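You operate a simulated robot arm through the tools that you are given. There is no shell and no other tool. Be economical: measure what you need, move in short steps, check, and stop when the job is done.

The job below is to be done with a simulated two-armed robot. You get a single attempt, and the scene is never put back.

Task
On the top of the supper counter, fold the gold scarf in half.

Only the result counts: the job must be done as asked and must still hold three seconds after the hand-in. Knocking over, shifting, dropping, spilling or breaking anything else fails it. Flat cloth is picked up by pressing the open fingertips on it (5 to 10 N) and closing them slowly along it; thin cloth reads only 2 to 8 mm in the jaws.

Robot
Two 7-joint arms with two-finger parallel grippers on one trunk, on a base that drives. Base frame: it is fixed to the floor where the robot stands at the start and does not move with it; the origin is under the middle of the robot, x ahead of it, y to its left, z up. Readings come in mm, degrees, newtons and seconds.
The left shoulder is at the start at [70, 163, 1120], the right one opposite. Places, roughly: top of the supper counter [600, 400, 900]. Payload 3.43 kg a hand.
The TCP of each hand is the grasp point between the finger pads, 34 mm short of the fingertips. In the tool frame z runs along the fingers and y along their closing line. The gripper opens to 128 mm. The fingers are 24 mm wide and 12 mm thick; the gripper's body (48 by 130 mm) begins 96 mm behind the TCP.
Orientation is that of the tool frame in the base frame, as a unit quaternion [w, x, y, z]. With the fingers straight down and closing along the base's y, the tool's x points along the base's -x, its y along +y and its z along -z.

Tools
- The arms move only by the tool send_rows. It takes "left_series", "right_series" or both (then of equal length, played together; a hand with none holds still); each is a list of rows, each a list of 7 numbers: the gripper command, from -1 (shut) to 1 (fully open), values between in proportion, then the shift along the base's x, y, z in units of 30 mm (1.0 is 30 mm), then the turn, a rotation vector about the base's x, y, z in units of 4 degrees (1.0 is 4 degrees). In form: [[jaw, dx, dy, dz, ax, ay, az], ...]. A call has 1 to 10 rows; each row shifts and turns the commanded pose from where the row before left it. A call with a number of a shift or a turn outside -1 to 1 is refused whole. Rows are played at 5 a second. More than 50 mm and 8.6 degrees between two rows, or a gripper value outside its range, and nothing of the call is played. Where a pose cannot be reached the arm comes as near as it can. A force on the tool above 40 N (or 10 N above the force at the start of the call, whichever is more), or a blocked arm, ends the call early, and 0.2 s more pass. Each finger travels about 153 mm/s and halts on what it meets, pressing with about 20 N; the grip force reading is that of the motor and also rises with nothing between the fingers. The clock runs only during rows and for 0.2 s after the last one: add rows that do not move to give the fingers time. It gives the time, the measured TCP pose, the force on the tool (base axes), the opening and the grip force at its end, in the units of the frame above (readings bear some noise).
- Cameras (640 x 400 px; columns grow to the right, rows downward): "scene" is now at [135, -18.2, 1343.7]; the picture's right is [-0.19, -0.98, 0.00], its down [-0.59, 0.12, -0.80] and it looks along [0.78, -0.15, -0.61] (base axes); focal length 267 px, centre (320, 200). "left" rides on the left gripper at [-36, 0, -98] in its tool frame; the picture's right is [0.00, -1.00, 0.00], its down [0.97, 0.00, -0.24] and it looks along [0.24, 0.00, 0.97] (tool axes); focal length 218 px, centre (320, 200). "right" rides on the right gripper at [-36, 0, -98] in its tool frame; the picture's right is [0.00, -1.00, 0.00], its down [0.97, 0.00, -0.24] and it looks along [0.24, 0.00, 0.97] (tool axes); focal length 218 px, centre (320, 200).
- capture(camera): a new picture of that camera. It takes no simulated time.
- raise_lower(by): slides the trunk up (or, below 0, down) by that many mm; the arms and the scene camera ride with it, the base frame stays. It gives what a move gives, with no picture.
- drive_base(legs): drives the robot by 1 to 6 legs, each [ahead, left, turn to the left] in mm, mm and degrees, along the robot's own axes; the way and the turn of a leg run together, so that a leg with both is an arc; at most 1500 mm and 180 degrees a leg. The arms and the cameras ride along, it lands a little off, and it stops where it bumps. It gives what a move gives.
- aim_head(pan, tilt): turns the head with the scene camera to pan (to the left, within 86 degrees either way) and tilt (down, from -29 to 69), counted from straight ahead of the robot. It gives what a move gives.
- probe_pixels(camera, pixels): there is no depth. For up to 12 entries [column, row, z] of the newest picture of that camera ("zoom" is the newest enlarged one), the place [x, y] in the base frame at which the ray of that pixel passes the height z, good to about 2 mm. It takes no simulated time.
- enlarge(camera, box): a new picture of the part [left, top, right, bottom] of that camera's present view, enlarged. It takes no simulated time.
- hand_in(): hands the job in; it is judged then, once.

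Work in short steps. Measure before you move; look again where a grasp or a placing could have gone wrong, and mend it. You have 80 turns and 62 pictures in all, those below and enlarged ones among them. Open the grippers and draw the arms clear of the work before you hand the job in, unless the task says otherwise; then end with one line.

The tools are called after ">>>" as name(argument=value, ...) on one line, values as JSON. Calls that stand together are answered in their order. send_rows: Moves the arms, as the interface text tells. Its arguments: {"type":"object","properties":{"left_series":{"type":"array","items":{"type":"array","items":{"type":"number"}}},"right_series":{"type":"array","items":{"type":"array","items":{"type":"number"}}}},"required":[]} The other tools are called the same way: raise_lower (by) slides the trunk up or down; drive_base (legs) drives the base; aim_head (pan, tilt) turns the head that bears the scene camera; capture (camera) takes a picture; probe_pixels (camera, pixels) gives the place at which the rays of pixels pass given heights; enlarge (camera, box) takes an enlarged picture of a part of a camera's view; hand_in () hands the job in.

At the start:

```text
time: 0.0
left_tcp_pos: [657.3, 296.8, 1071.9]
left_tcp_rot: [0.0, 0.0, 1.0, 0.0]
left_ft_force: [0.3, -0.1, 0.1]
left_finger_gap: 128.0
left_finger_force: 0.1
right_tcp_pos: [629.1, -283.1, 1142.1]
right_tcp_rot: [0.0, 0.0, 1.0, 0.0]
right_ft_force: [0.1, -0.2, 0.4]
right_finger_gap: 127.8
right_finger_force: 0.0
trunk travel left (down, up): [-600.0, 340.0]
robot x, y, heading: [3.4, -1.0, -0.1]
head pan, tilt: [-11.0, 37.3]
```

scene: 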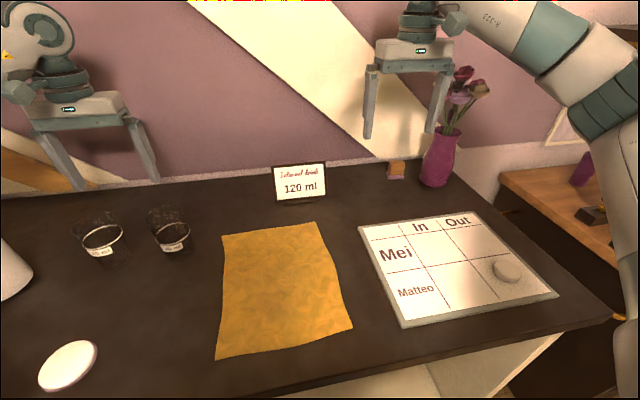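
right: 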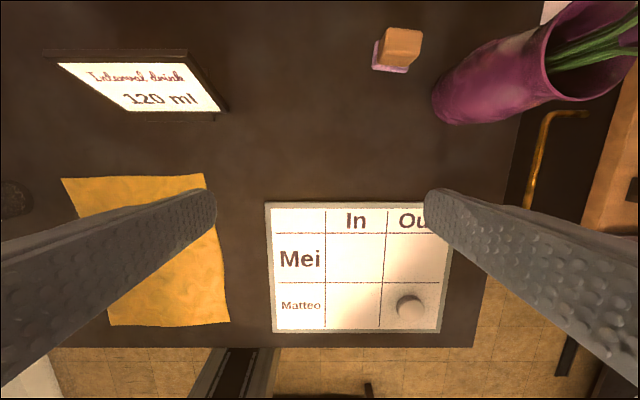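
left: 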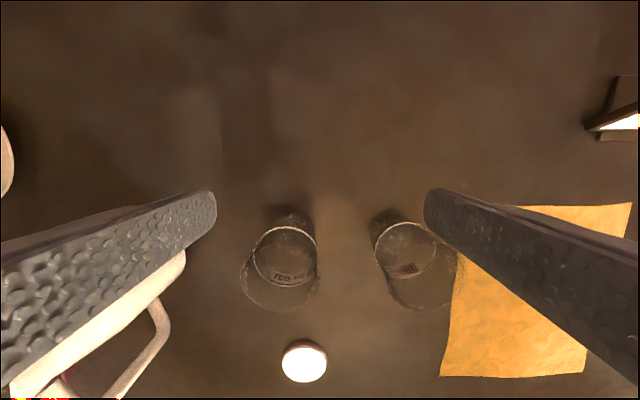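

The gold scarf's corners are at about (222,235), (316,222), (353,327), (215,358) in the scene picture. I measure them and other nearby things at the likely table heights.

>>> probe_pixels(camera="scene", pixels=[[222, 235, 850], [316, 222, 850], [353, 327, 850], [215, 358, 850], [222, 235, 900], [316, 222, 900], [353, 327, 900], [215, 358, 900], [360, 226, 850], [403, 328, 850], [170, 255, 850], [300, 200, 850]])

>>> probe_pixels(camera="right", pixels=[[62, 178, 850], [204, 174, 850], [230, 322, 850], [110, 326, 850], [62, 178, 900], [204, 174, 900], [230, 322, 900], [110, 326, 900], [266, 203, 850], [273, 333, 850], [110, 347, 850], [450, 347, 850]])

>>> enlarge(camera="scene", box=[180, 200, 400, 370])

```text
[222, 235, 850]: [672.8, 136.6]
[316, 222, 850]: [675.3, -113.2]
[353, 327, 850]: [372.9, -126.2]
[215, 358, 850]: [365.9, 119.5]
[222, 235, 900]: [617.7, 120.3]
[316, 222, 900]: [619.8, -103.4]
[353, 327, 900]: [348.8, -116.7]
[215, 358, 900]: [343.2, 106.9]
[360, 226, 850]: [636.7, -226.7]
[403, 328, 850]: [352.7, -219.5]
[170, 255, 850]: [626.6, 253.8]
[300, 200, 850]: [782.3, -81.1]
```

```text
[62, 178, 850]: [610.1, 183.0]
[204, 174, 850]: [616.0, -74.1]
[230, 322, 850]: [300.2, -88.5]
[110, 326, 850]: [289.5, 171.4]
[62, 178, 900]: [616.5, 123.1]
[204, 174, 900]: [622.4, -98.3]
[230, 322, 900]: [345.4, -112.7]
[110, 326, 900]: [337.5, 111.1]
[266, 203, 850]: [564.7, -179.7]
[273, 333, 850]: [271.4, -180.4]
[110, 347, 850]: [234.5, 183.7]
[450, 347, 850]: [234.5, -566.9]
```

```text
2.35 times, centred on (290, 285) of scene
```

zoom: 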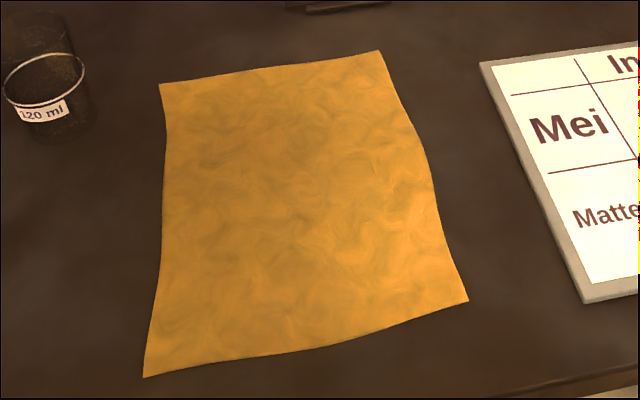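

Both cameras agree at z≈900: the scarf spans about x 340–620 and y −103…+122. I will fold the far edge over the near one with both hands, so I back up 130 mm to bring the near edge into reach.

>>> drive_base(legs=[[-130, 0, 0]])

>>> aim_head(pan=0, tilt=42)

>>> capture(camera="scene")

```text
time: 1.3
left_tcp_pos: [530.0, 295.0, 1069.8]
left_tcp_rot: [-0.001, 0.001, 1.0, 0.0]
left_ft_force: [-0.5, 1.1, -0.2]
left_finger_gap: 128.0
left_finger_force: 0.1
right_tcp_pos: [498.0, -284.6, 1142.4]
right_tcp_rot: [0.0, 0.001, 1.0, -0.001]
right_ft_force: [0.8, 0.1, 0.0]
right_finger_gap: 127.9
right_finger_force: 0.1
trunk travel left (down, up): [-600.0, 340.0]
robot x, y, heading: [-128.3, 1.6, -0.1]
head pan, tilt: [-11.0, 37.3]
```

```text
time: 2.0
left_tcp_pos: [529.8, 295.0, 1071.6]
left_tcp_rot: [0.0, 0.001, 1.0, 0.001]
left_ft_force: [-0.7, -0.2, 0.6]
left_finger_gap: 127.9
left_finger_force: 0.0
right_tcp_pos: [498.5, -283.8, 1142.5]
right_tcp_rot: [0.0, 0.002, 1.0, 0.0]
right_ft_force: [-1.0, 0.1, -0.5]
right_finger_gap: 128.2
right_finger_force: 0.0
trunk travel left (down, up): [-600.0, 340.0]
robot x, y, heading: [-132.8, 0.1, -0.4]
head pan, tilt: [0.0, 42.0]
```

```text
57 pictures are left
```

scene: 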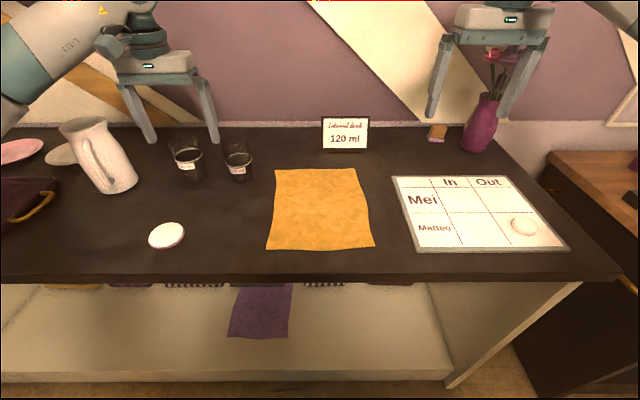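

Good view. I probe the corners at 900 again and the cup for clearance.

>>> probe_pixels(camera="scene", pixels=[[275, 169, 900], [355, 168, 900], [374, 246, 900], [267, 249, 900], [240, 182, 900], [252, 155, 980], [345, 152, 900], [392, 177, 900], [406, 250, 900], [320, 208, 900], [275, 169, 890], [374, 246, 890]])

```text
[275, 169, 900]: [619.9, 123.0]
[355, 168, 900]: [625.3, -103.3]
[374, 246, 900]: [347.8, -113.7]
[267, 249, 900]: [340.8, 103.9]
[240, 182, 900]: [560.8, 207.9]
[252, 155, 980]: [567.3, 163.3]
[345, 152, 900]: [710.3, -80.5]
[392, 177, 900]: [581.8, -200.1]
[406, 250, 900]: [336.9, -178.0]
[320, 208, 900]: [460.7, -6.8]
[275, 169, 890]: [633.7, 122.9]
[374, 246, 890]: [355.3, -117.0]
```

Corners: FL (620,122), FR (624,−102), NR (347,−113), NL (340,106); cup rim reaches to about y 165, z<1000. I move both hands at z≈1070 above the far corners, keeping clear above the cups.

>>> send_rows(left_series=[[0, 0.362, -0.943, 0, 0, 0, 0], [0, 0.362, -0.943, 0, 0, 0, 0], [0, 0.362, -0.943, 0, 0, 0, 0], [0, 0.362, -0.943, 0, 0, 0, 0], [-0.2, 0.362, -0.943, 0, 0, 0, 0], [-0.44, 0.362, -0.943, 0, 0, 0, 0], [-0.44, 0.362, -0.943, 0, 0, 0, 0], [-0.44, 0, 0, 0, 0, 0, 0]], right_series=[[0, 0.526, 0.99, -0.333, 0, 0, 0], [0, 0.526, 0.99, -0.333, 0, 0, 0], [0, 0.526, 0.99, -0.333, 0, 0, 0], [0, 0.526, 0.99, -0.333, 0, 0, 0], [-0.2, 0.526, 0.99, -0.333, 0, 0, 0], [-0.44, 0.526, 0.99, -0.333, 0, 0, 0], [-0.44, 0.526, 0.99, -0.333, 0, 0, 0], [-0.44, 0, 0, 0, 0, 0, 0]])

>>> capture(camera="scene")

>>> capture(camera="left")

>>> capture(camera="right")

```text
time: 3.8
left_tcp_pos: [605.7, 93.3, 1071.7]
left_tcp_rot: [0.001, 0.001, 1.0, 0.001]
left_ft_force: [-0.4, 0.0, -1.2]
left_finger_gap: 35.8
left_finger_force: 0.1
right_tcp_pos: [611.5, -75.1, 1074.9]
right_tcp_rot: [0.0, 0.002, 1.0, 0.001]
right_ft_force: [-0.4, -0.7, -0.2]
right_finger_gap: 35.9
right_finger_force: 0.0
trunk travel left (down, up): [-600.0, 340.0]
robot x, y, heading: [-124.7, 2.2, -0.2]
head pan, tilt: [0.0, 42.0]
```

```text
56 pictures are left
```

scene: 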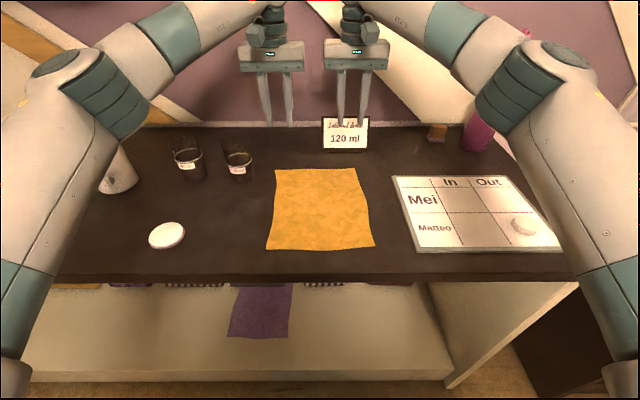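

```text
55 pictures are left
```

left: 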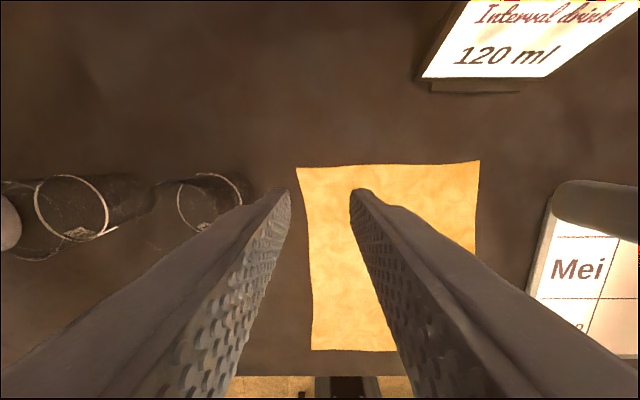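

```text
54 pictures are left
```

right: 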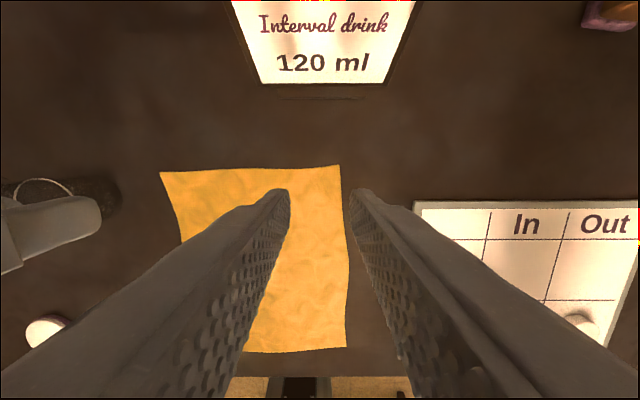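

The hand cameras show the corners at left-camera (296,167), (479,160) and right-camera (160,172), (340,165). I cross-check those at a few heights.

>>> probe_pixels(camera="left", pixels=[[296, 167, 900], [479, 160, 900], [296, 167, 890], [479, 160, 890], [312, 350, 900], [240, 200, 980], [480, 92, 900]])

>>> probe_pixels(camera="right", pixels=[[160, 172, 900], [340, 165, 900], [160, 172, 890], [340, 165, 890], [345, 346, 900], [118, 190, 900], [340, 98, 900]])

>>> probe_pixels(camera="scene", pixels=[[275, 170, 900], [355, 168, 900], [275, 170, 890], [355, 168, 890]])

```text
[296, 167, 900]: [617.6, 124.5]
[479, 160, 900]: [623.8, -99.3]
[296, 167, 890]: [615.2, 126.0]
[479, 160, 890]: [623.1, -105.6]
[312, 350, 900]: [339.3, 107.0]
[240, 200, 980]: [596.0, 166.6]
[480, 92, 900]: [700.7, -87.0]
```

```text
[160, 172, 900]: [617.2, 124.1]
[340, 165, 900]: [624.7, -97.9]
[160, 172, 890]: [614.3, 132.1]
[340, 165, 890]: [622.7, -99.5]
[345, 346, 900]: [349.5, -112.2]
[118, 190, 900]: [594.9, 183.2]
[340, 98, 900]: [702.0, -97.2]
```

```text
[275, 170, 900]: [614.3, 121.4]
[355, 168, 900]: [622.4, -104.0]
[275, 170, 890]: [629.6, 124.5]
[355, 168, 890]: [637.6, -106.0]
```

Surface is at z≈900, so fingertips touch at TCP z≈934. I descend to about 942.

>>> send_rows(left_series=[[-0.44, 0, 0.15, -0.87, 0, 0, 0], [-0.44, 0, 0, -0.87, 0, 0, 0], [-0.44, 0, 0, -0.87, 0, 0, 0], [-0.44, 0, 0, -0.87, 0, 0, 0], [-0.44, 0, 0, -0.87, 0, 0, 0], [-0.44, 0, 0, 0, 0, 0, 0]], right_series=[[-0.44, 0, 0, -0.87, 0, 0, 0], [-0.44, 0, 0, -0.87, 0, 0, 0], [-0.44, 0, 0, -0.87, 0, 0, 0], [-0.44, 0, 0, -0.87, 0, 0, 0], [-0.44, 0, 0, -0.87, 0, 0, 0], [-0.44, 0, 0, 0, 0, 0, 0]])

>>> capture(camera="scene")

```text
time: 5.2
left_tcp_pos: [605.5, 101.0, 940.4]
left_tcp_rot: [0.0, 0.001, 1.0, 0.0]
left_ft_force: [0.0, -0.2, 0.2]
left_finger_gap: 35.9
left_finger_force: 0.0
right_tcp_pos: [607.7, -75.3, 941.8]
right_tcp_rot: [0.002, 0.002, 1.0, 0.0]
right_ft_force: [-1.0, 0.5, 0.2]
right_finger_gap: 36.0
right_finger_force: 0.1
trunk travel left (down, up): [-600.0, 340.0]
robot x, y, heading: [-127.2, 0.7, -0.2]
head pan, tilt: [0.0, 42.0]
```

```text
53 pictures are left
```

scene: 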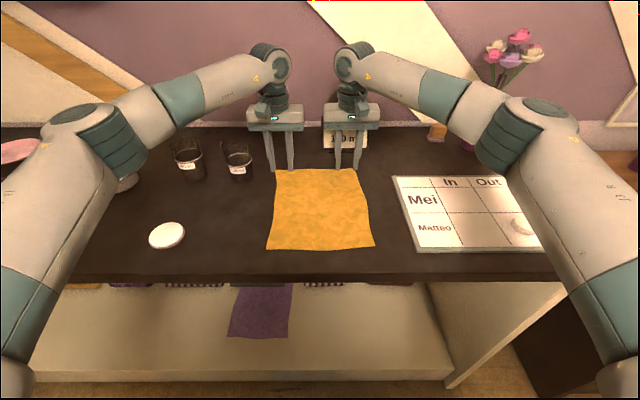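

>>> enlarge(camera="scene", box=[230, 100, 400, 210])

```text
3.64 times, centred on (315, 155) of scene
```

zoom: 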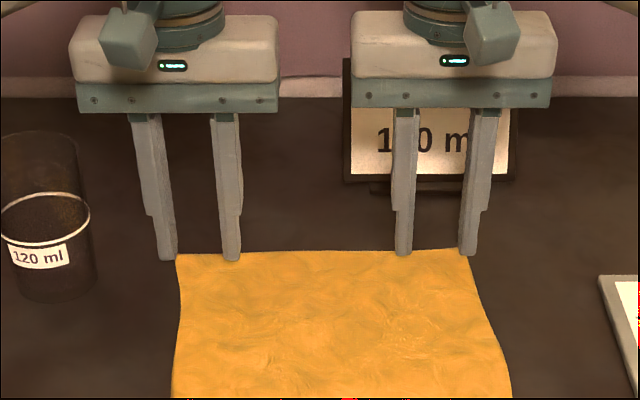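

The outer fingers sit right at the corners' edges (zoom (168,258) versus cloth corner (177,255)). I shift both hands inward by about 7 mm and nearer by 4 mm, then narrow the jaws a bit and go down slowly.

>>> send_rows(left_series=[[-0.53, -0.13, -0.25, 0, 0, 0, 0], [-0.53, 0, 0, -0.1, 0, 0, 0], [-0.53, 0, 0, -0.07, 0, 0, 0], [-0.53, 0, 0, 0, 0, 0, 0]], right_series=[[-0.53, -0.13, 0.23, 0, 0, 0, 0], [-0.53, 0, 0, -0.1, 0, 0, 0], [-0.53, 0, 0, -0.07, 0, 0, 0], [-0.53, 0, 0, 0, 0, 0, 0]])

```text
time: 6.2
left_tcp_pos: [603.2, 93.2, 935.7]
left_tcp_rot: [0.0, 0.002, 1.0, 0.001]
left_ft_force: [0.3, 0.3, -0.6]
left_finger_gap: 30.0
left_finger_force: 0.0
right_tcp_pos: [604.6, -68.7, 935.2]
right_tcp_rot: [-0.001, 0.001, 1.0, -0.001]
right_ft_force: [0.6, 0.6, 0.2]
right_finger_gap: 30.0
right_finger_force: 0.2
trunk travel left (down, up): [-600.0, 340.0]
robot x, y, heading: [-133.1, -0.2, -0.1]
head pan, tilt: [0.0, 42.0]
```

No contact yet (forces below 1 N); I go down 2 mm more and read.

>>> send_rows(left_series=[[-0.53, 0, 0, -0.035, 0, 0, 0], [-0.53, 0, 0, -0.035, 0, 0, 0], [-0.53, 0, 0, 0, 0, 0, 0]], right_series=[[-0.53, 0, 0, -0.035, 0, 0, 0], [-0.53, 0, 0, -0.035, 0, 0, 0], [-0.53, 0, 0, 0, 0, 0, 0]])

```text
time: 7.0
left_tcp_pos: [602.2, 93.4, 934.7]
left_tcp_rot: [0.001, 0.001, 1.0, 0.0]
left_ft_force: [1.2, 0.6, 8.2]
left_finger_gap: 30.2
left_finger_force: 0.0
right_tcp_pos: [604.9, -69.9, 935.8]
right_tcp_rot: [0.0, 0.002, 1.0, 0.0]
right_ft_force: [0.6, 0.2, 1.7]
right_finger_gap: 29.7
right_finger_force: 0.0
trunk travel left (down, up): [-600.0, 340.0]
robot x, y, heading: [-131.3, -0.7, -0.2]
head pan, tilt: [0.0, 42.0]
```

Left presses with 8.2 N; right only 1.7 N, so I lower the right by 0.7 mm.

>>> send_rows(right_series=[[-0.53, 0, 0, -0.022, 0, 0, 0], [-0.53, 0, 0, 0, 0, 0, 0]])

```text
time: 7.6
left_tcp_pos: [601.0, 93.2, 934.9]
left_tcp_rot: [0.0, 0.001, 1.0, 0.0]
left_ft_force: [1.5, 0.9, 9.1]
left_finger_gap: 30.0
left_finger_force: 0.1
right_tcp_pos: [604.8, -69.2, 936.3]
right_tcp_rot: [0.001, 0.003, 1.0, 0.0]
right_ft_force: [1.8, 0.6, 8.0]
right_finger_gap: 30.1
right_finger_force: 0.1
trunk travel left (down, up): [-600.0, 340.0]
robot x, y, heading: [-132.2, -0.8, -0.3]
head pan, tilt: [0.0, 42.0]
```

Both press with 8–9 N. I close both slowly over ten rows.

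>>> send_rows(left_series=[[-0.58, 0, 0, 0, 0, 0, 0], [-0.63, 0, 0, 0, 0, 0, 0], [-0.68, 0, 0, 0, 0, 0, 0], [-0.73, 0, 0, 0, 0, 0, 0], [-0.78, 0, 0, 0, 0, 0, 0], [-0.83, 0, 0, 0, 0, 0, 0], [-0.88, 0, 0, 0, 0, 0, 0], [-0.93, 0, 0, 0, 0, 0, 0], [-1, 0, 0, 0, 0, 0, 0], [-1, 0, 0, 0, 0, 0, 0]], right_series=[[-0.58, 0, 0, 0, 0, 0, 0], [-0.63, 0, 0, 0, 0, 0, 0], [-0.68, 0, 0, 0, 0, 0, 0], [-0.73, 0, 0, 0, 0, 0, 0], [-0.78, 0, 0, 0, 0, 0, 0], [-0.83, 0, 0, 0, 0, 0, 0], [-0.88, 0, 0, 0, 0, 0, 0], [-0.93, 0, 0, 0, 0, 0, 0], [-1, 0, 0, 0, 0, 0, 0], [-1, 0, 0, 0, 0, 0, 0]])

>>> enlarge(camera="scene", box=[230, 100, 400, 260])

```text
time: 9.8
left_tcp_pos: [600.7, 93.9, 935.8]
left_tcp_rot: [0.001, 0.001, 1.0, 0.0]
left_ft_force: [0.7, 0.4, 4.5]
left_finger_gap: 0.0
left_finger_force: 20.8
right_tcp_pos: [603.2, -69.2, 936.6]
right_tcp_rot: [0.001, 0.001, 1.0, 0.0]
right_ft_force: [0.6, -0.2, 15.3]
right_finger_gap: 1.8
right_finger_force: 20.0
trunk travel left (down, up): [-600.0, 340.0]
robot x, y, heading: [-129.1, 0.7, -0.2]
head pan, tilt: [0.0, 42.0]
```

```text
2.50 times, centred on (315, 180) of scene
```

zoom: 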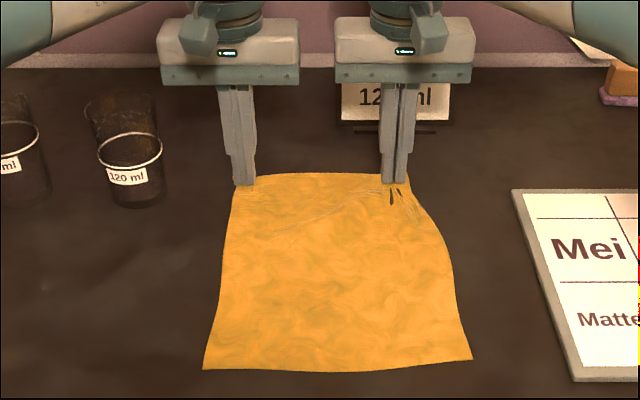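

Right holds cloth (1.8 mm), left slipped off (0.0 mm). I lift the left 8 mm, reopen it and look at its corner.

>>> send_rows(left_series=[[-1, 0, 0, 0.27, 0, 0, 0], [-0.53, 0, 0, 0, 0, 0, 0], [-0.53, 0, 0, 0, 0, 0, 0]])

>>> enlarge(camera="scene", box=[250, 130, 370, 205])

>>> capture(camera="left")

```text
time: 10.6
left_tcp_pos: [601.0, 93.5, 943.7]
left_tcp_rot: [0.001, 0.001, 1.0, 0.0]
left_ft_force: [-0.6, 0.4, -0.2]
left_finger_gap: 30.0
left_finger_force: 0.1
right_tcp_pos: [604.3, -70.4, 935.3]
right_tcp_rot: [0.001, 0.002, 1.0, 0.0]
right_ft_force: [-1.6, -0.8, 18.0]
right_finger_gap: 2.0
right_finger_force: 20.4
trunk travel left (down, up): [-600.0, 340.0]
robot x, y, heading: [-128.6, 0.2, -0.2]
head pan, tilt: [0.0, 42.0]
```

```text
5.33 times, centred on (310, 168) of scene
```

zoom: 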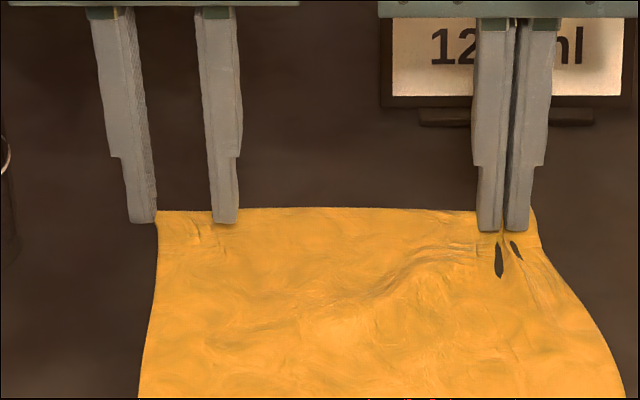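

```text
49 pictures are left
```

left: 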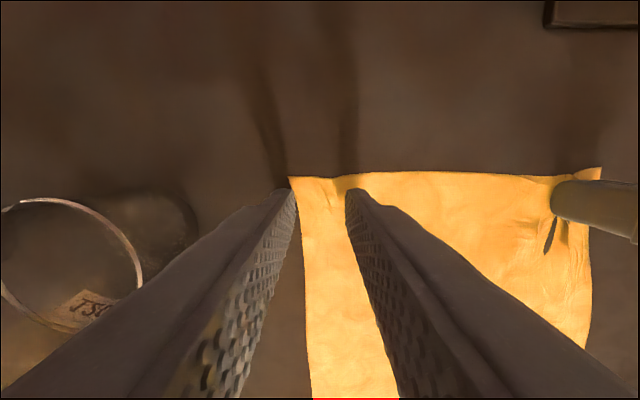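

The left corner has slid in: it's at zoom (158,211) / left camera (288,177). I measure it.

>>> probe_pixels(camera="zoom", pixels=[[158, 211, 900], [140, 395, 900], [538, 245, 900], [530, 208, 900]])

>>> probe_pixels(camera="left", pixels=[[289, 177, 900], [602, 167, 900], [310, 395, 900]])

```text
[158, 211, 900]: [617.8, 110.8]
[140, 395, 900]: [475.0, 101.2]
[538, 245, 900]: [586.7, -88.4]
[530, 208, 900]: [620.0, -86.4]
```

```text
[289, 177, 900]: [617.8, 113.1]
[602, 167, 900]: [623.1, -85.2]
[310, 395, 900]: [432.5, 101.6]
```

The corner is at y≈112, so I move the left hand to y≈82 with a 24 mm gap, and descend to press again.

>>> send_rows(left_series=[[-0.625, -0.07, -0.38, 0, 0, 0, 0], [-0.625, 0, 0, -0.13, 0, 0, 0], [-0.625, 0, 0, -0.1, 0, 0, 0], [-0.625, 0, 0, -0.04, 0, 0, 0], [-0.625, 0, 0, 0, 0, 0, 0]])

```text
time: 11.8
left_tcp_pos: [598.9, 82.2, 934.9]
left_tcp_rot: [0.0, 0.001, 1.0, -0.001]
left_ft_force: [-0.2, 0.0, 0.9]
left_finger_gap: 23.9
left_finger_force: 0.1
right_tcp_pos: [603.4, -69.7, 935.1]
right_tcp_rot: [0.001, 0.002, 1.0, 0.0]
right_ft_force: [-0.7, -0.8, 19.6]
right_finger_gap: 2.0
right_finger_force: 20.0
trunk travel left (down, up): [-600.0, 340.0]
robot x, y, heading: [-130.3, 1.7, -0.2]
head pan, tilt: [0.0, 42.0]
```

Just at contact; I press about 0.9 mm further (and ease the right hand up 0.6 mm, as it reads 19 N).

>>> send_rows(left_series=[[-0.625, 0, 0, -0.03, 0, 0, 0], [-0.625, 0, 0, 0, 0, 0, 0]], right_series=[[-1, 0, 0, 0.02, 0, 0, 0], [-1, 0, 0, 0, 0, 0, 0]])

```text
time: 12.4
left_tcp_pos: [598.6, 83.2, 934.6]
left_tcp_rot: [0.0, 0.002, 1.0, 0.0]
left_ft_force: [-0.5, -0.9, 10.8]
left_finger_gap: 23.7
left_finger_force: 0.0
right_tcp_pos: [603.3, -69.5, 934.7]
right_tcp_rot: [0.001, 0.003, 1.0, 0.0]
right_ft_force: [1.5, -0.2, 9.7]
right_finger_gap: 2.1
right_finger_force: 19.6
trunk travel left (down, up): [-600.0, 340.0]
robot x, y, heading: [-126.9, 0.6, -0.4]
head pan, tilt: [0.0, 42.0]
```

Left presses with about 10 N; I close it slowly.

>>> send_rows(left_series=[[-0.67, 0, 0, 0, 0, 0, 0], [-0.71, 0, 0, 0, 0, 0, 0], [-0.75, 0, 0, 0, 0, 0, 0], [-0.79, 0, 0, 0, 0, 0, 0], [-0.83, 0, 0, 0, 0, 0, 0], [-0.87, 0, 0, 0, 0, 0, 0], [-0.91, 0, 0, 0, 0, 0, 0], [-0.95, 0, 0, 0, 0, 0, 0], [-1, 0, 0, 0, 0, 0, 0], [-1, 0, 0, 0, 0, 0, 0]])

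>>> enlarge(camera="scene", box=[250, 130, 370, 205])

```text
time: 14.6
left_tcp_pos: [597.8, 81.6, 935.5]
left_tcp_rot: [0.002, 0.002, 1.0, 0.0]
left_ft_force: [1.5, -4.5, 24.4]
left_finger_gap: 1.8
left_finger_force: 20.2
right_tcp_pos: [602.5, -69.2, 936.5]
right_tcp_rot: [0.001, 0.002, 1.0, 0.0]
right_ft_force: [-0.6, 5.4, -0.4]
right_finger_gap: 2.0
right_finger_force: 19.7
trunk travel left (down, up): [-600.0, 340.0]
robot x, y, heading: [-126.2, 1.0, -0.0]
head pan, tilt: [0.0, 42.0]
```

```text
5.33 times, centred on (310, 168) of scene
```

zoom: 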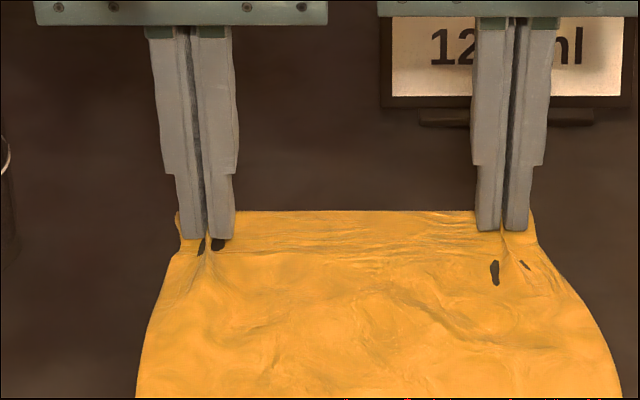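

Both hands hold cloth (1.8 and 2.0 mm). I play the first half of the arc (up ~105 mm, toward the near edge ~119 mm), drifting y slightly to follow the scarf's skew.

>>> send_rows(left_series=[[-1, -0.048, -0.008, 0.547, 0, 0, 0], [-1, -0.147, -0.008, 0.535, 0, 0, 0], [-1, -0.238, -0.008, 0.508, 0, 0, 0], [-1, -0.325, -0.008, 0.469, 0, 0, 0], [-1, -0.405, -0.008, 0.417, 0, 0, 0], [-1, -0.472, -0.008, 0.357, 0, 0, 0], [-1, -0.532, -0.008, 0.287, 0, 0, 0], [-1, -0.575, -0.008, 0.21, 0, 0, 0], [-1, -0.607, -0.008, 0.129, 0, 0, 0], [-1, -0.619, -0.008, 0.042, 0, 0, 0]], right_series=[[-1, -0.048, -0.023, 0.547, 0, 0, 0], [-1, -0.147, -0.023, 0.535, 0, 0, 0], [-1, -0.238, -0.023, 0.508, 0, 0, 0], [-1, -0.325, -0.023, 0.469, 0, 0, 0], [-1, -0.405, -0.023, 0.417, 0, 0, 0], [-1, -0.472, -0.023, 0.357, 0, 0, 0], [-1, -0.532, -0.023, 0.287, 0, 0, 0], [-1, -0.575, -0.023, 0.21, 0, 0, 0], [-1, -0.607, -0.023, 0.129, 0, 0, 0], [-1, -0.619, -0.023, 0.042, 0, 0, 0]])

>>> capture(camera="scene")

```text
time: 16.8
left_tcp_pos: [479.3, 79.4, 1038.4]
left_tcp_rot: [0.0, 0.003, 1.0, -0.002]
left_ft_force: [1.5, -17.6, 0.3]
left_finger_gap: 2.3
left_finger_force: 19.8
right_tcp_pos: [487.5, -75.5, 1039.3]
right_tcp_rot: [0.0, 0.002, 1.0, 0.002]
right_ft_force: [-1.5, 17.5, 0.3]
right_finger_gap: 2.0
right_finger_force: 20.9
trunk travel left (down, up): [-600.0, 340.0]
robot x, y, heading: [-130.2, 0.7, -0.3]
head pan, tilt: [0.0, 42.0]
```

```text
47 pictures are left
```

scene: 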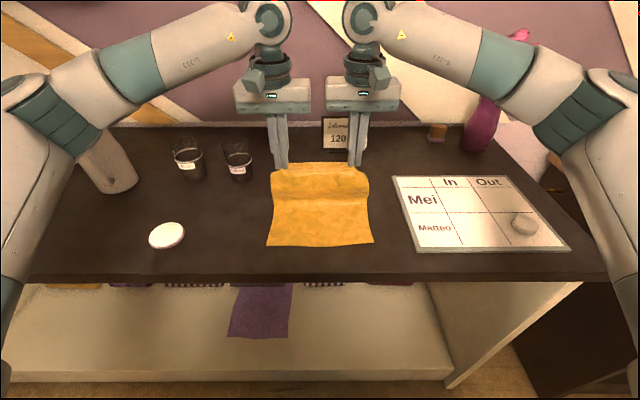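

The cloth is lifted and its near edge lies still; the 17 N sideways pull says it's taut between the hands, so I'll ease that. First I check whether the near corners (267,246), (373,242) moved.

>>> enlarge(camera="scene", box=[250, 150, 400, 255])

>>> probe_pixels(camera="scene", pixels=[[267, 246, 900], [373, 242, 900]])

```text
3.81 times, centred on (325, 202) of scene
```

zoom: 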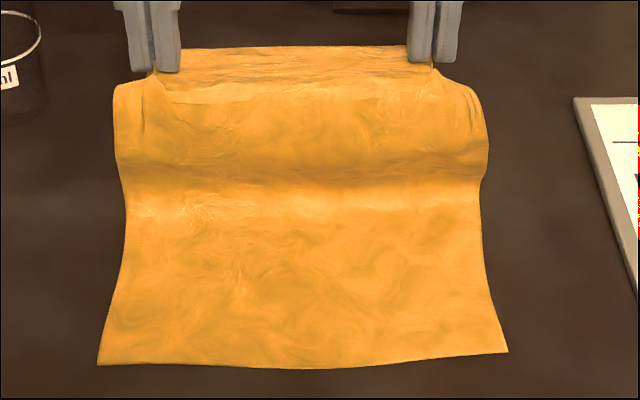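

```text
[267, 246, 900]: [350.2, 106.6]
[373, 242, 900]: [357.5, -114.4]
```

The near edge crept ahead about 9 mm (now x≈350/358). I play most of the second half of the arc with the target adjusted, easing the tension, then look.

>>> send_rows(left_series=[[-1, -0.567, -0.06, -0.039, 0, 0, 0], [-1, -0.556, -0.03, -0.12, 0, 0, 0], [-1, -0.527, -0.03, -0.195, 0, 0, 0], [-1, -0.487, -0.03, -0.267, 0, 0, 0], [-1, -0.432, -0.03, -0.332, 0, 0, 0], [-1, -0.371, -0.02, -0.388, 0, 0, 0], [-1, -0.298, 0, -0.436, 0, 0, 0]], right_series=[[-1, -0.567, 0.03, -0.039, 0, 0, 0], [-1, -0.556, -0.03, -0.12, 0, 0, 0], [-1, -0.527, -0.03, -0.195, 0, 0, 0], [-1, -0.487, -0.03, -0.267, 0, 0, 0], [-1, -0.432, -0.03, -0.332, 0, 0, 0], [-1, -0.371, -0.02, -0.388, 0, 0, 0], [-1, -0.298, 0, -0.436, 0, 0, 0]])

>>> enlarge(camera="scene", box=[230, 130, 420, 260])

```text
time: 18.4
left_tcp_pos: [384.7, 75.2, 984.3]
left_tcp_rot: [0.001, 0.002, 1.0, 0.0]
left_ft_force: [1.5, -12.7, 0.7]
left_finger_gap: 2.1
left_finger_force: 19.5
right_tcp_pos: [389.4, -77.7, 985.4]
right_tcp_rot: [0.0, 0.003, 1.0, 0.0]
right_ft_force: [-0.8, 14.3, -1.1]
right_finger_gap: 1.9
right_finger_force: 20.3
trunk travel left (down, up): [-600.0, 340.0]
robot x, y, heading: [-124.7, 1.9, -0.2]
head pan, tilt: [0.0, 42.0]
```

```text
3.08 times, centred on (325, 195) of scene
```

zoom: 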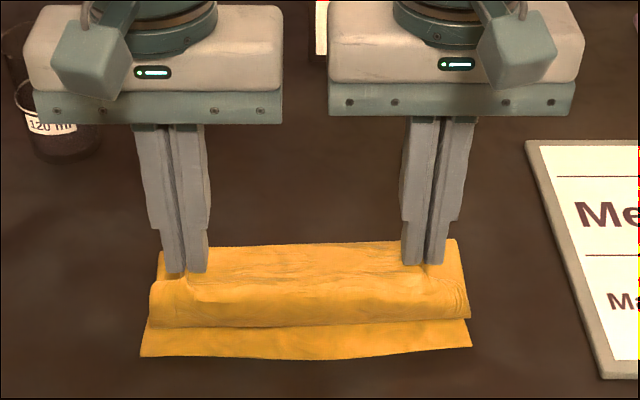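

Because the fingers stay vertical, the free edge still points away from me and the cloth bulges into an S (bulge at zoom row 300, near edge at row 355). I need to tilt the fingers, which needs more room, so I first take the hands back along the arc and then back the base up.

>>> send_rows(left_series=[[-1, 0.3, 0, 0.436, 0, 0, 0], [-1, 0.4, 0, 0.388, 0, 0, 0], [-1, 0.5, 0, 0.332, 0, 0, 0], [-1, 0.6, 0, 0.267, 0, 0, 0], [-1, 0.7, 0, 0.1, 0, 0, 0], [-1, 0.7, 0, 0, 0, 0, 0], [-1, 0.7, 0, -0.1, 0, 0, 0], [-1, 0.7, 0, -0.2, 0, 0, 0], [-1, 0.7, 0, -0.2, 0, 0, 0], [-1, 0.6, 0, -0.2, 0, 0, 0]], right_series=[[-1, 0.3, 0.05, 0.436, 0, 0, 0], [-1, 0.4, 0, 0.388, 0, 0, 0], [-1, 0.5, 0, 0.332, 0, 0, 0], [-1, 0.6, 0, 0.267, 0, 0, 0], [-1, 0.7, 0, 0.1, 0, 0, 0], [-1, 0.7, 0, 0, 0, 0, 0], [-1, 0.7, 0, -0.1, 0, 0, 0], [-1, 0.7, 0, -0.2, 0, 0, 0], [-1, 0.7, 0, -0.2, 0, 0, 0], [-1, 0.6, 0, -0.2, 0, 0, 0]])

>>> drive_base(legs=[[-160, 0, 0]])

>>> capture(camera="scene")

```text
time: 20.6
left_tcp_pos: [560.8, 74.3, 1009.2]
left_tcp_rot: [-0.001, 0.001, 1.0, 0.0]
left_ft_force: [0.2, -10.1, 1.1]
left_finger_gap: 2.1
left_finger_force: 19.9
right_tcp_pos: [568.3, -78.7, 1010.3]
right_tcp_rot: [-0.001, 0.002, 1.0, 0.001]
right_ft_force: [-0.6, 9.4, -1.5]
right_finger_gap: 2.2
right_finger_force: 20.7
trunk travel left (down, up): [-600.0, 340.0]
robot x, y, heading: [-128.1, 4.6, -0.1]
head pan, tilt: [0.0, 42.0]
```

```text
time: 22.0
left_tcp_pos: [401.0, 73.9, 1009.2]
left_tcp_rot: [0.001, 0.002, 1.0, 0.0]
left_ft_force: [0.1, -9.0, 0.3]
left_finger_gap: 1.9
left_finger_force: 19.8
right_tcp_pos: [409.9, -76.7, 1010.9]
right_tcp_rot: [-0.001, 0.002, 1.0, 0.0]
right_ft_force: [-1.0, 8.3, -0.2]
right_finger_gap: 1.9
right_finger_force: 20.0
trunk travel left (down, up): [-600.0, 340.0]
robot x, y, heading: [-288.3, -3.0, 0.1]
head pan, tilt: [0.0, 42.0]
```

```text
44 pictures are left
```

scene: 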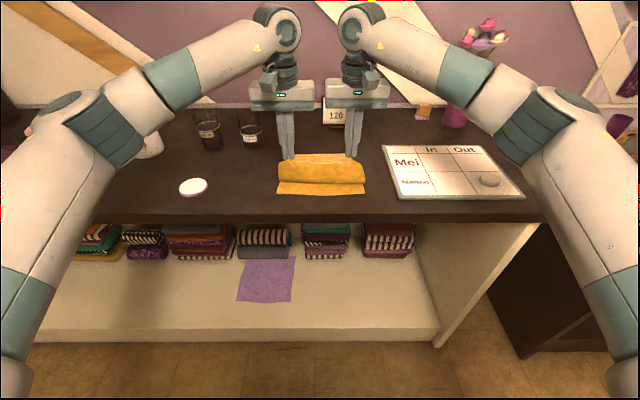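

Now there's room. I move the hands back toward mid-arc while tilting both by 40° about −y, so the fingers begin to point ahead.

>>> send_rows(left_series=[[-1, 0.123, 0, 0.073, 0, -1, 0], [-1, 0.123, 0, 0.073, 0, -1, 0], [-1, 0.123, 0, 0.073, 0, -1, 0], [-1, 0.123, 0, 0.073, 0, -1, 0], [-1, 0.123, 0, 0.073, 0, -1, 0], [-1, 0.123, 0, 0.073, 0, -1, 0], [-1, 0.123, 0, 0.073, 0, -1, 0], [-1, 0.123, 0, 0.073, 0, -1, 0], [-1, 0.123, 0, 0.073, 0, -1, 0], [-1, 0.123, 0, 0.073, 0, -1, 0]], right_series=[[-1, 0.123, 0, 0.073, 0, -1, 0], [-1, 0.123, 0, 0.073, 0, -1, 0], [-1, 0.123, 0, 0.073, 0, -1, 0], [-1, 0.123, 0, 0.073, 0, -1, 0], [-1, 0.123, 0, 0.073, 0, -1, 0], [-1, 0.123, 0, 0.073, 0, -1, 0], [-1, 0.123, 0, 0.073, 0, -1, 0], [-1, 0.123, 0, 0.073, 0, -1, 0], [-1, 0.123, 0, 0.073, 0, -1, 0], [-1, 0.123, 0, 0.073, 0, -1, 0]])

>>> capture(camera="scene")

```text
time: 24.2
left_tcp_pos: [437.1, 75.0, 1031.0]
left_tcp_rot: [0.343, 0.001, 0.939, 0.001]
left_ft_force: [0.5, -9.7, 0.0]
left_finger_gap: 1.9
left_finger_force: 20.2
right_tcp_pos: [446.1, -77.9, 1032.9]
right_tcp_rot: [0.342, 0.002, 0.94, 0.001]
right_ft_force: [-1.1, 9.9, 0.7]
right_finger_gap: 1.8
right_finger_force: 19.7
trunk travel left (down, up): [-600.0, 340.0]
robot x, y, heading: [-284.8, 1.8, -0.3]
head pan, tilt: [0.0, 42.0]
```

```text
43 pictures are left
```

scene: 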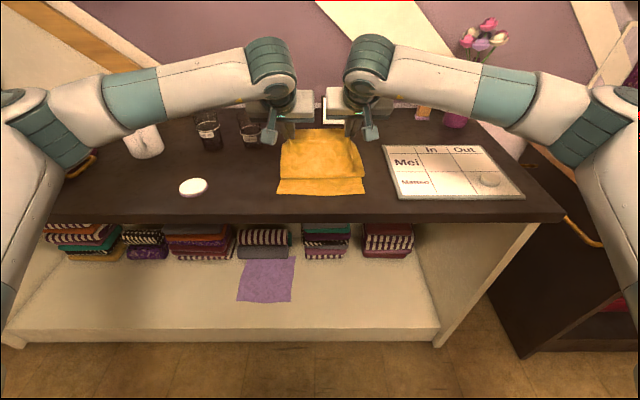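

>>> enlarge(camera="scene", box=[240, 80, 400, 210])

```text
3.08 times, centred on (320, 145) of scene
```

zoom: 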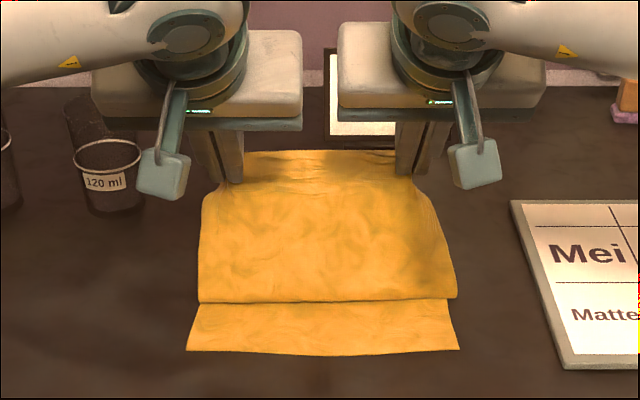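

The cloth rucked while I drove: a bulge lies at zoom row 300 over the near part. I move the hands ahead to pull it out flat while completing the tilt to 68°.

>>> send_rows(left_series=[[-1, 0.387, 0, -0.133, 0, -1, 0], [-1, 0.387, 0, -0.133, 0, -1, 0], [-1, 0.387, 0, -0.133, 0, -1, 0], [-1, 0.387, 0, -0.133, 0, -1, 0], [-1, 0.387, 0, -0.133, 0, -1, 0], [-1, 0.387, 0, -0.133, 0, -1, 0], [-1, 0.387, 0, -0.133, 0, -1, 0], [-1, 0, 0, 0, 0, 0, 0]], right_series=[[-1, 0.387, 0, -0.133, 0, -1, 0], [-1, 0.387, 0, -0.133, 0, -1, 0], [-1, 0.387, 0, -0.133, 0, -1, 0], [-1, 0.387, 0, -0.133, 0, -1, 0], [-1, 0.387, 0, -0.133, 0, -1, 0], [-1, 0.387, 0, -0.133, 0, -1, 0], [-1, 0.387, 0, -0.133, 0, -1, 0], [-1, 0, 0, 0, 0, 0, 0]])

>>> enlarge(camera="scene", box=[240, 80, 400, 210])

```text
time: 26.0
left_tcp_pos: [518.3, 74.3, 1004.3]
left_tcp_rot: [0.559, 0.001, 0.829, 0.001]
left_ft_force: [1.1, -6.1, -0.2]
left_finger_gap: 2.0
left_finger_force: 20.2
right_tcp_pos: [527.9, -76.7, 1006.4]
right_tcp_rot: [0.56, 0.0, 0.829, 0.002]
right_ft_force: [-0.2, 7.5, -0.4]
right_finger_gap: 2.1
right_finger_force: 20.1
trunk travel left (down, up): [-600.0, 340.0]
robot x, y, heading: [-287.9, -0.2, -0.0]
head pan, tilt: [0.0, 42.0]
```

```text
3.08 times, centred on (320, 145) of scene
```

zoom: 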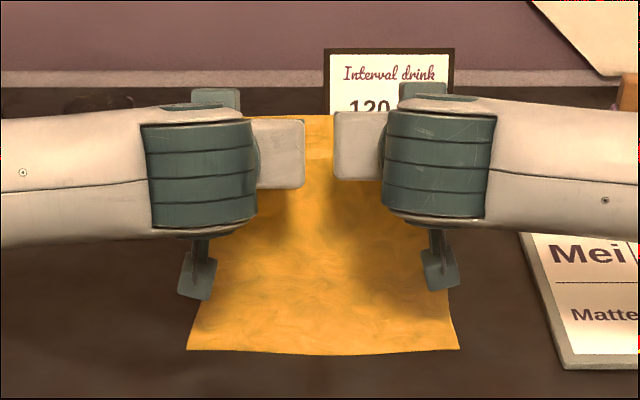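

The bulge is pulled out flat. The forearms now hide the cups, so I take a full picture to check clearances before the arc.

>>> capture(camera="scene")

>>> capture(camera="left")

```text
40 pictures are left
```

scene: 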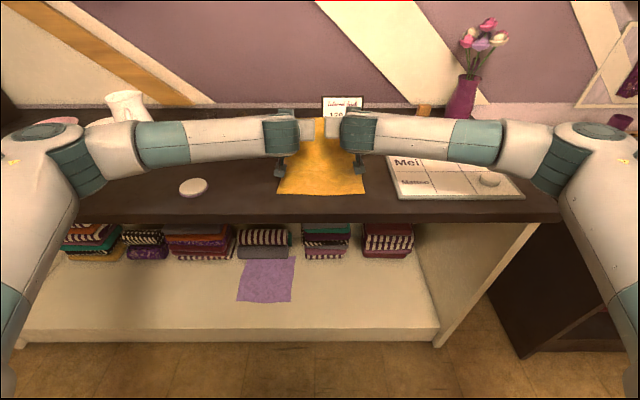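

```text
39 pictures are left
```

left: 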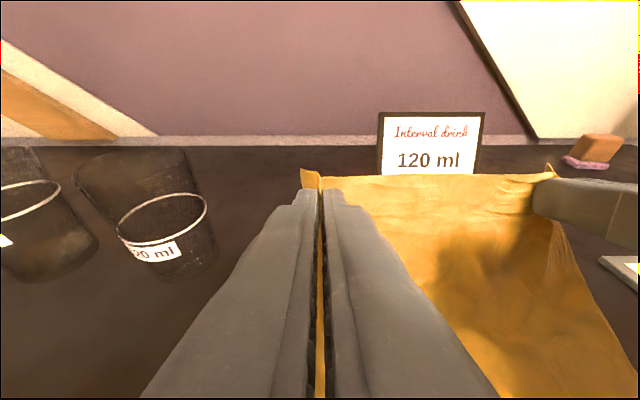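

Cups are clear. I measure the near corners and play the arc over toward the near edge with the tilted hands, stopping ~45 mm above the surface.

>>> probe_pixels(camera="zoom", pixels=[[187, 350, 900], [460, 348, 900]])

>>> send_rows(left_series=[[-1, -0.833, 0, 0.267, 0, 0, 0], [-1, -0.833, 0, 0.233, 0, 0, 0], [-1, -0.833, 0, 0.133, 0, 0, 0], [-1, -0.733, 0, -0.1, 0, 0, 0], [-1, -0.733, 0, -0.267, 0, 0, 0], [-1, -0.667, 0, -0.4, 0, 0, 0], [-1, -0.533, 0, -0.533, 0, 0, 0], [-1, -0.4, 0, -0.6, 0, 0, 0], [-1, 0, 0, 0, 0, 0, 0]], right_series=[[-1, -0.833, 0, 0.267, 0, 0, 0], [-1, -0.833, 0, 0.233, 0, 0, 0], [-1, -0.833, 0, 0.133, 0, 0, 0], [-1, -0.733, 0, -0.1, 0, 0, 0], [-1, -0.733, 0, -0.267, 0, 0, 0], [-1, -0.667, 0, -0.4, 0, 0, 0], [-1, -0.533, 0, -0.533, 0, 0, 0], [-1, -0.4, 0, -0.6, 0, 0, 0], [-1, 0, 0, 0, 0, 0, 0]])

>>> capture(camera="scene")

>>> capture(camera="left")

```text
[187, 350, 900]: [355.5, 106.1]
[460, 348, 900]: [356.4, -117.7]
```

```text
time: 28.0
left_tcp_pos: [349.9, 75.9, 965.4]
left_tcp_rot: [0.559, 0.002, 0.829, 0.0]
left_ft_force: [0.4, -10.0, 0.0]
left_finger_gap: 1.7
left_finger_force: 19.9
right_tcp_pos: [360.1, -78.3, 967.3]
right_tcp_rot: [0.559, 0.0, 0.829, 0.002]
right_ft_force: [-1.4, 10.4, 0.2]
right_finger_gap: 2.0
right_finger_force: 20.4
trunk travel left (down, up): [-600.0, 340.0]
robot x, y, heading: [-286.3, 4.5, -0.2]
head pan, tilt: [0.0, 42.0]
```

```text
38 pictures are left
```

scene: 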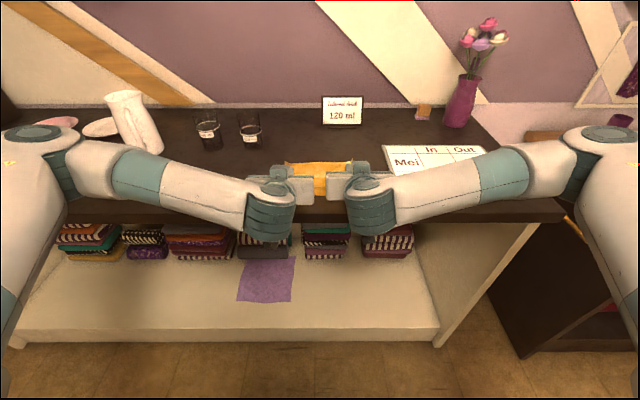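

```text
37 pictures are left
```

left: 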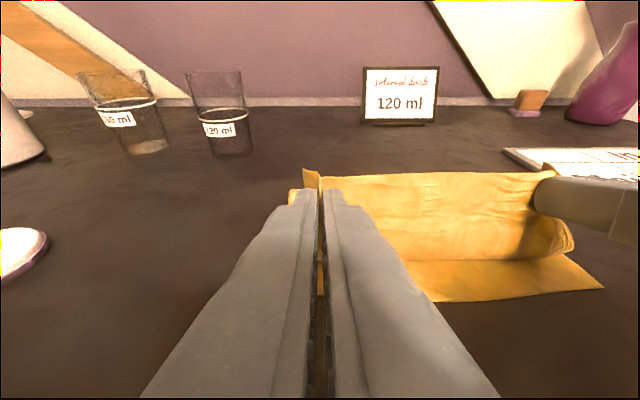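

The cloth hangs down from the pinch with its edge up, as wanted. Before descending, I probe where the forearms/elbows lie to make sure they're clear of the board and dish.

>>> probe_pixels(camera="scene", pixels=[[130, 190, 1050], [130, 190, 1000], [500, 185, 1050], [500, 185, 1000], [375, 235, 1000], [65, 180, 1000], [65, 180, 1100]])

>>> capture(camera="right")

```text
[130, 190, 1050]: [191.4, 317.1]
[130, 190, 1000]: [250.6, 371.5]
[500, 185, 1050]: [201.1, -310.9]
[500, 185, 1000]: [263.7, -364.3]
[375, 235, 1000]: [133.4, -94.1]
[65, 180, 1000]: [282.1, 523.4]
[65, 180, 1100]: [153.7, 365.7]
```

```text
36 pictures are left
```

right: 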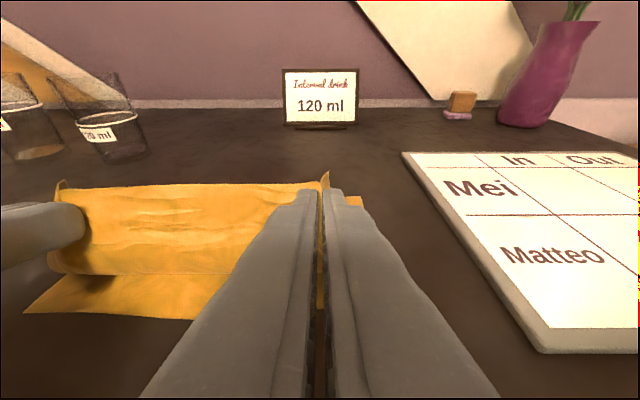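

Everything is clear. I lower both hands to tip height ≈910, at x≈372, about 16–20 mm ahead of the near edge so that the free edge falls flush onto it.

>>> send_rows(left_series=[[-1, -0.1, 0, -0.36, 0, 0, 0], [-1, -0.1, 0, -0.36, 0, 0, 0], [-1, -0.1, 0, -0.36, 0, 0, 0], [-1, 0, 0, -0.33, 0, 0, 0], [-1, 0, 0, 0, 0, 0, 0]], right_series=[[-1, -0.19, 0, -0.36, 0, 0, 0], [-1, -0.19, 0, -0.36, 0, 0, 0], [-1, -0.19, 0, -0.36, 0, 0, 0], [-1, 0, 0, -0.37, 0, 0, 0], [-1, 0, 0, 0, 0, 0, 0]])

>>> capture(camera="scene")

>>> capture(camera="left")

>>> capture(camera="right")

```text
time: 29.2
left_tcp_pos: [342.8, 75.9, 925.0]
left_tcp_rot: [0.561, 0.001, 0.828, 0.0]
left_ft_force: [0.3, -7.2, 7.1]
left_finger_gap: 1.7
left_finger_force: 19.9
right_tcp_pos: [342.8, -75.9, 926.0]
right_tcp_rot: [0.561, 0.002, 0.828, 0.001]
right_ft_force: [3.0, 6.5, 13.0]
right_finger_gap: 2.1
right_finger_force: 19.9
trunk travel left (down, up): [-600.0, 340.0]
robot x, y, heading: [-291.0, 1.0, -0.1]
head pan, tilt: [0.0, 42.0]
```

```text
35 pictures are left
```

scene: 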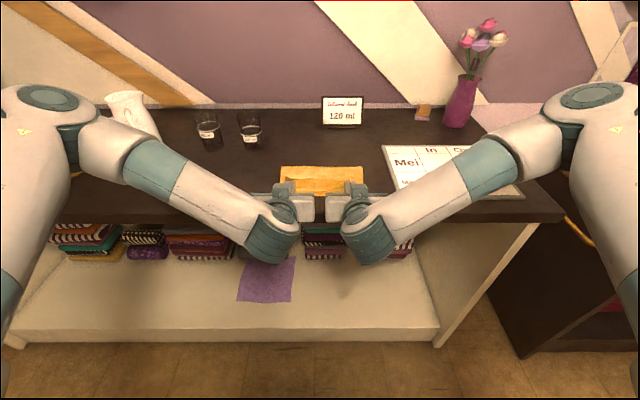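

```text
34 pictures are left
```

left: 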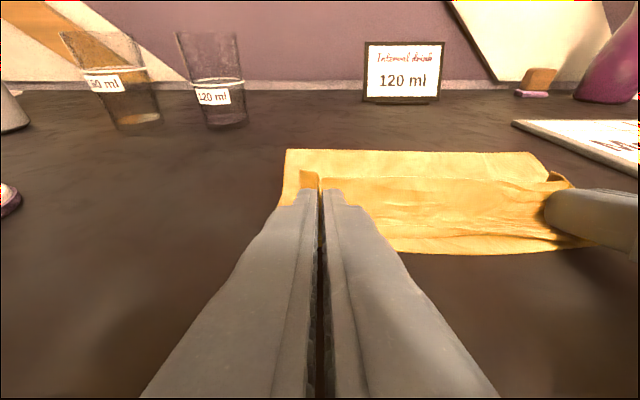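

```text
33 pictures are left
```

right: 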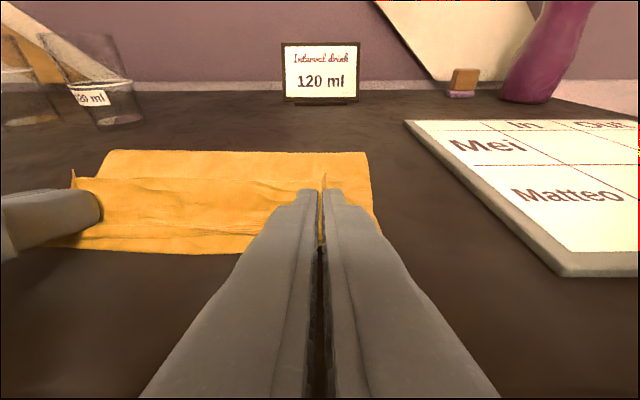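

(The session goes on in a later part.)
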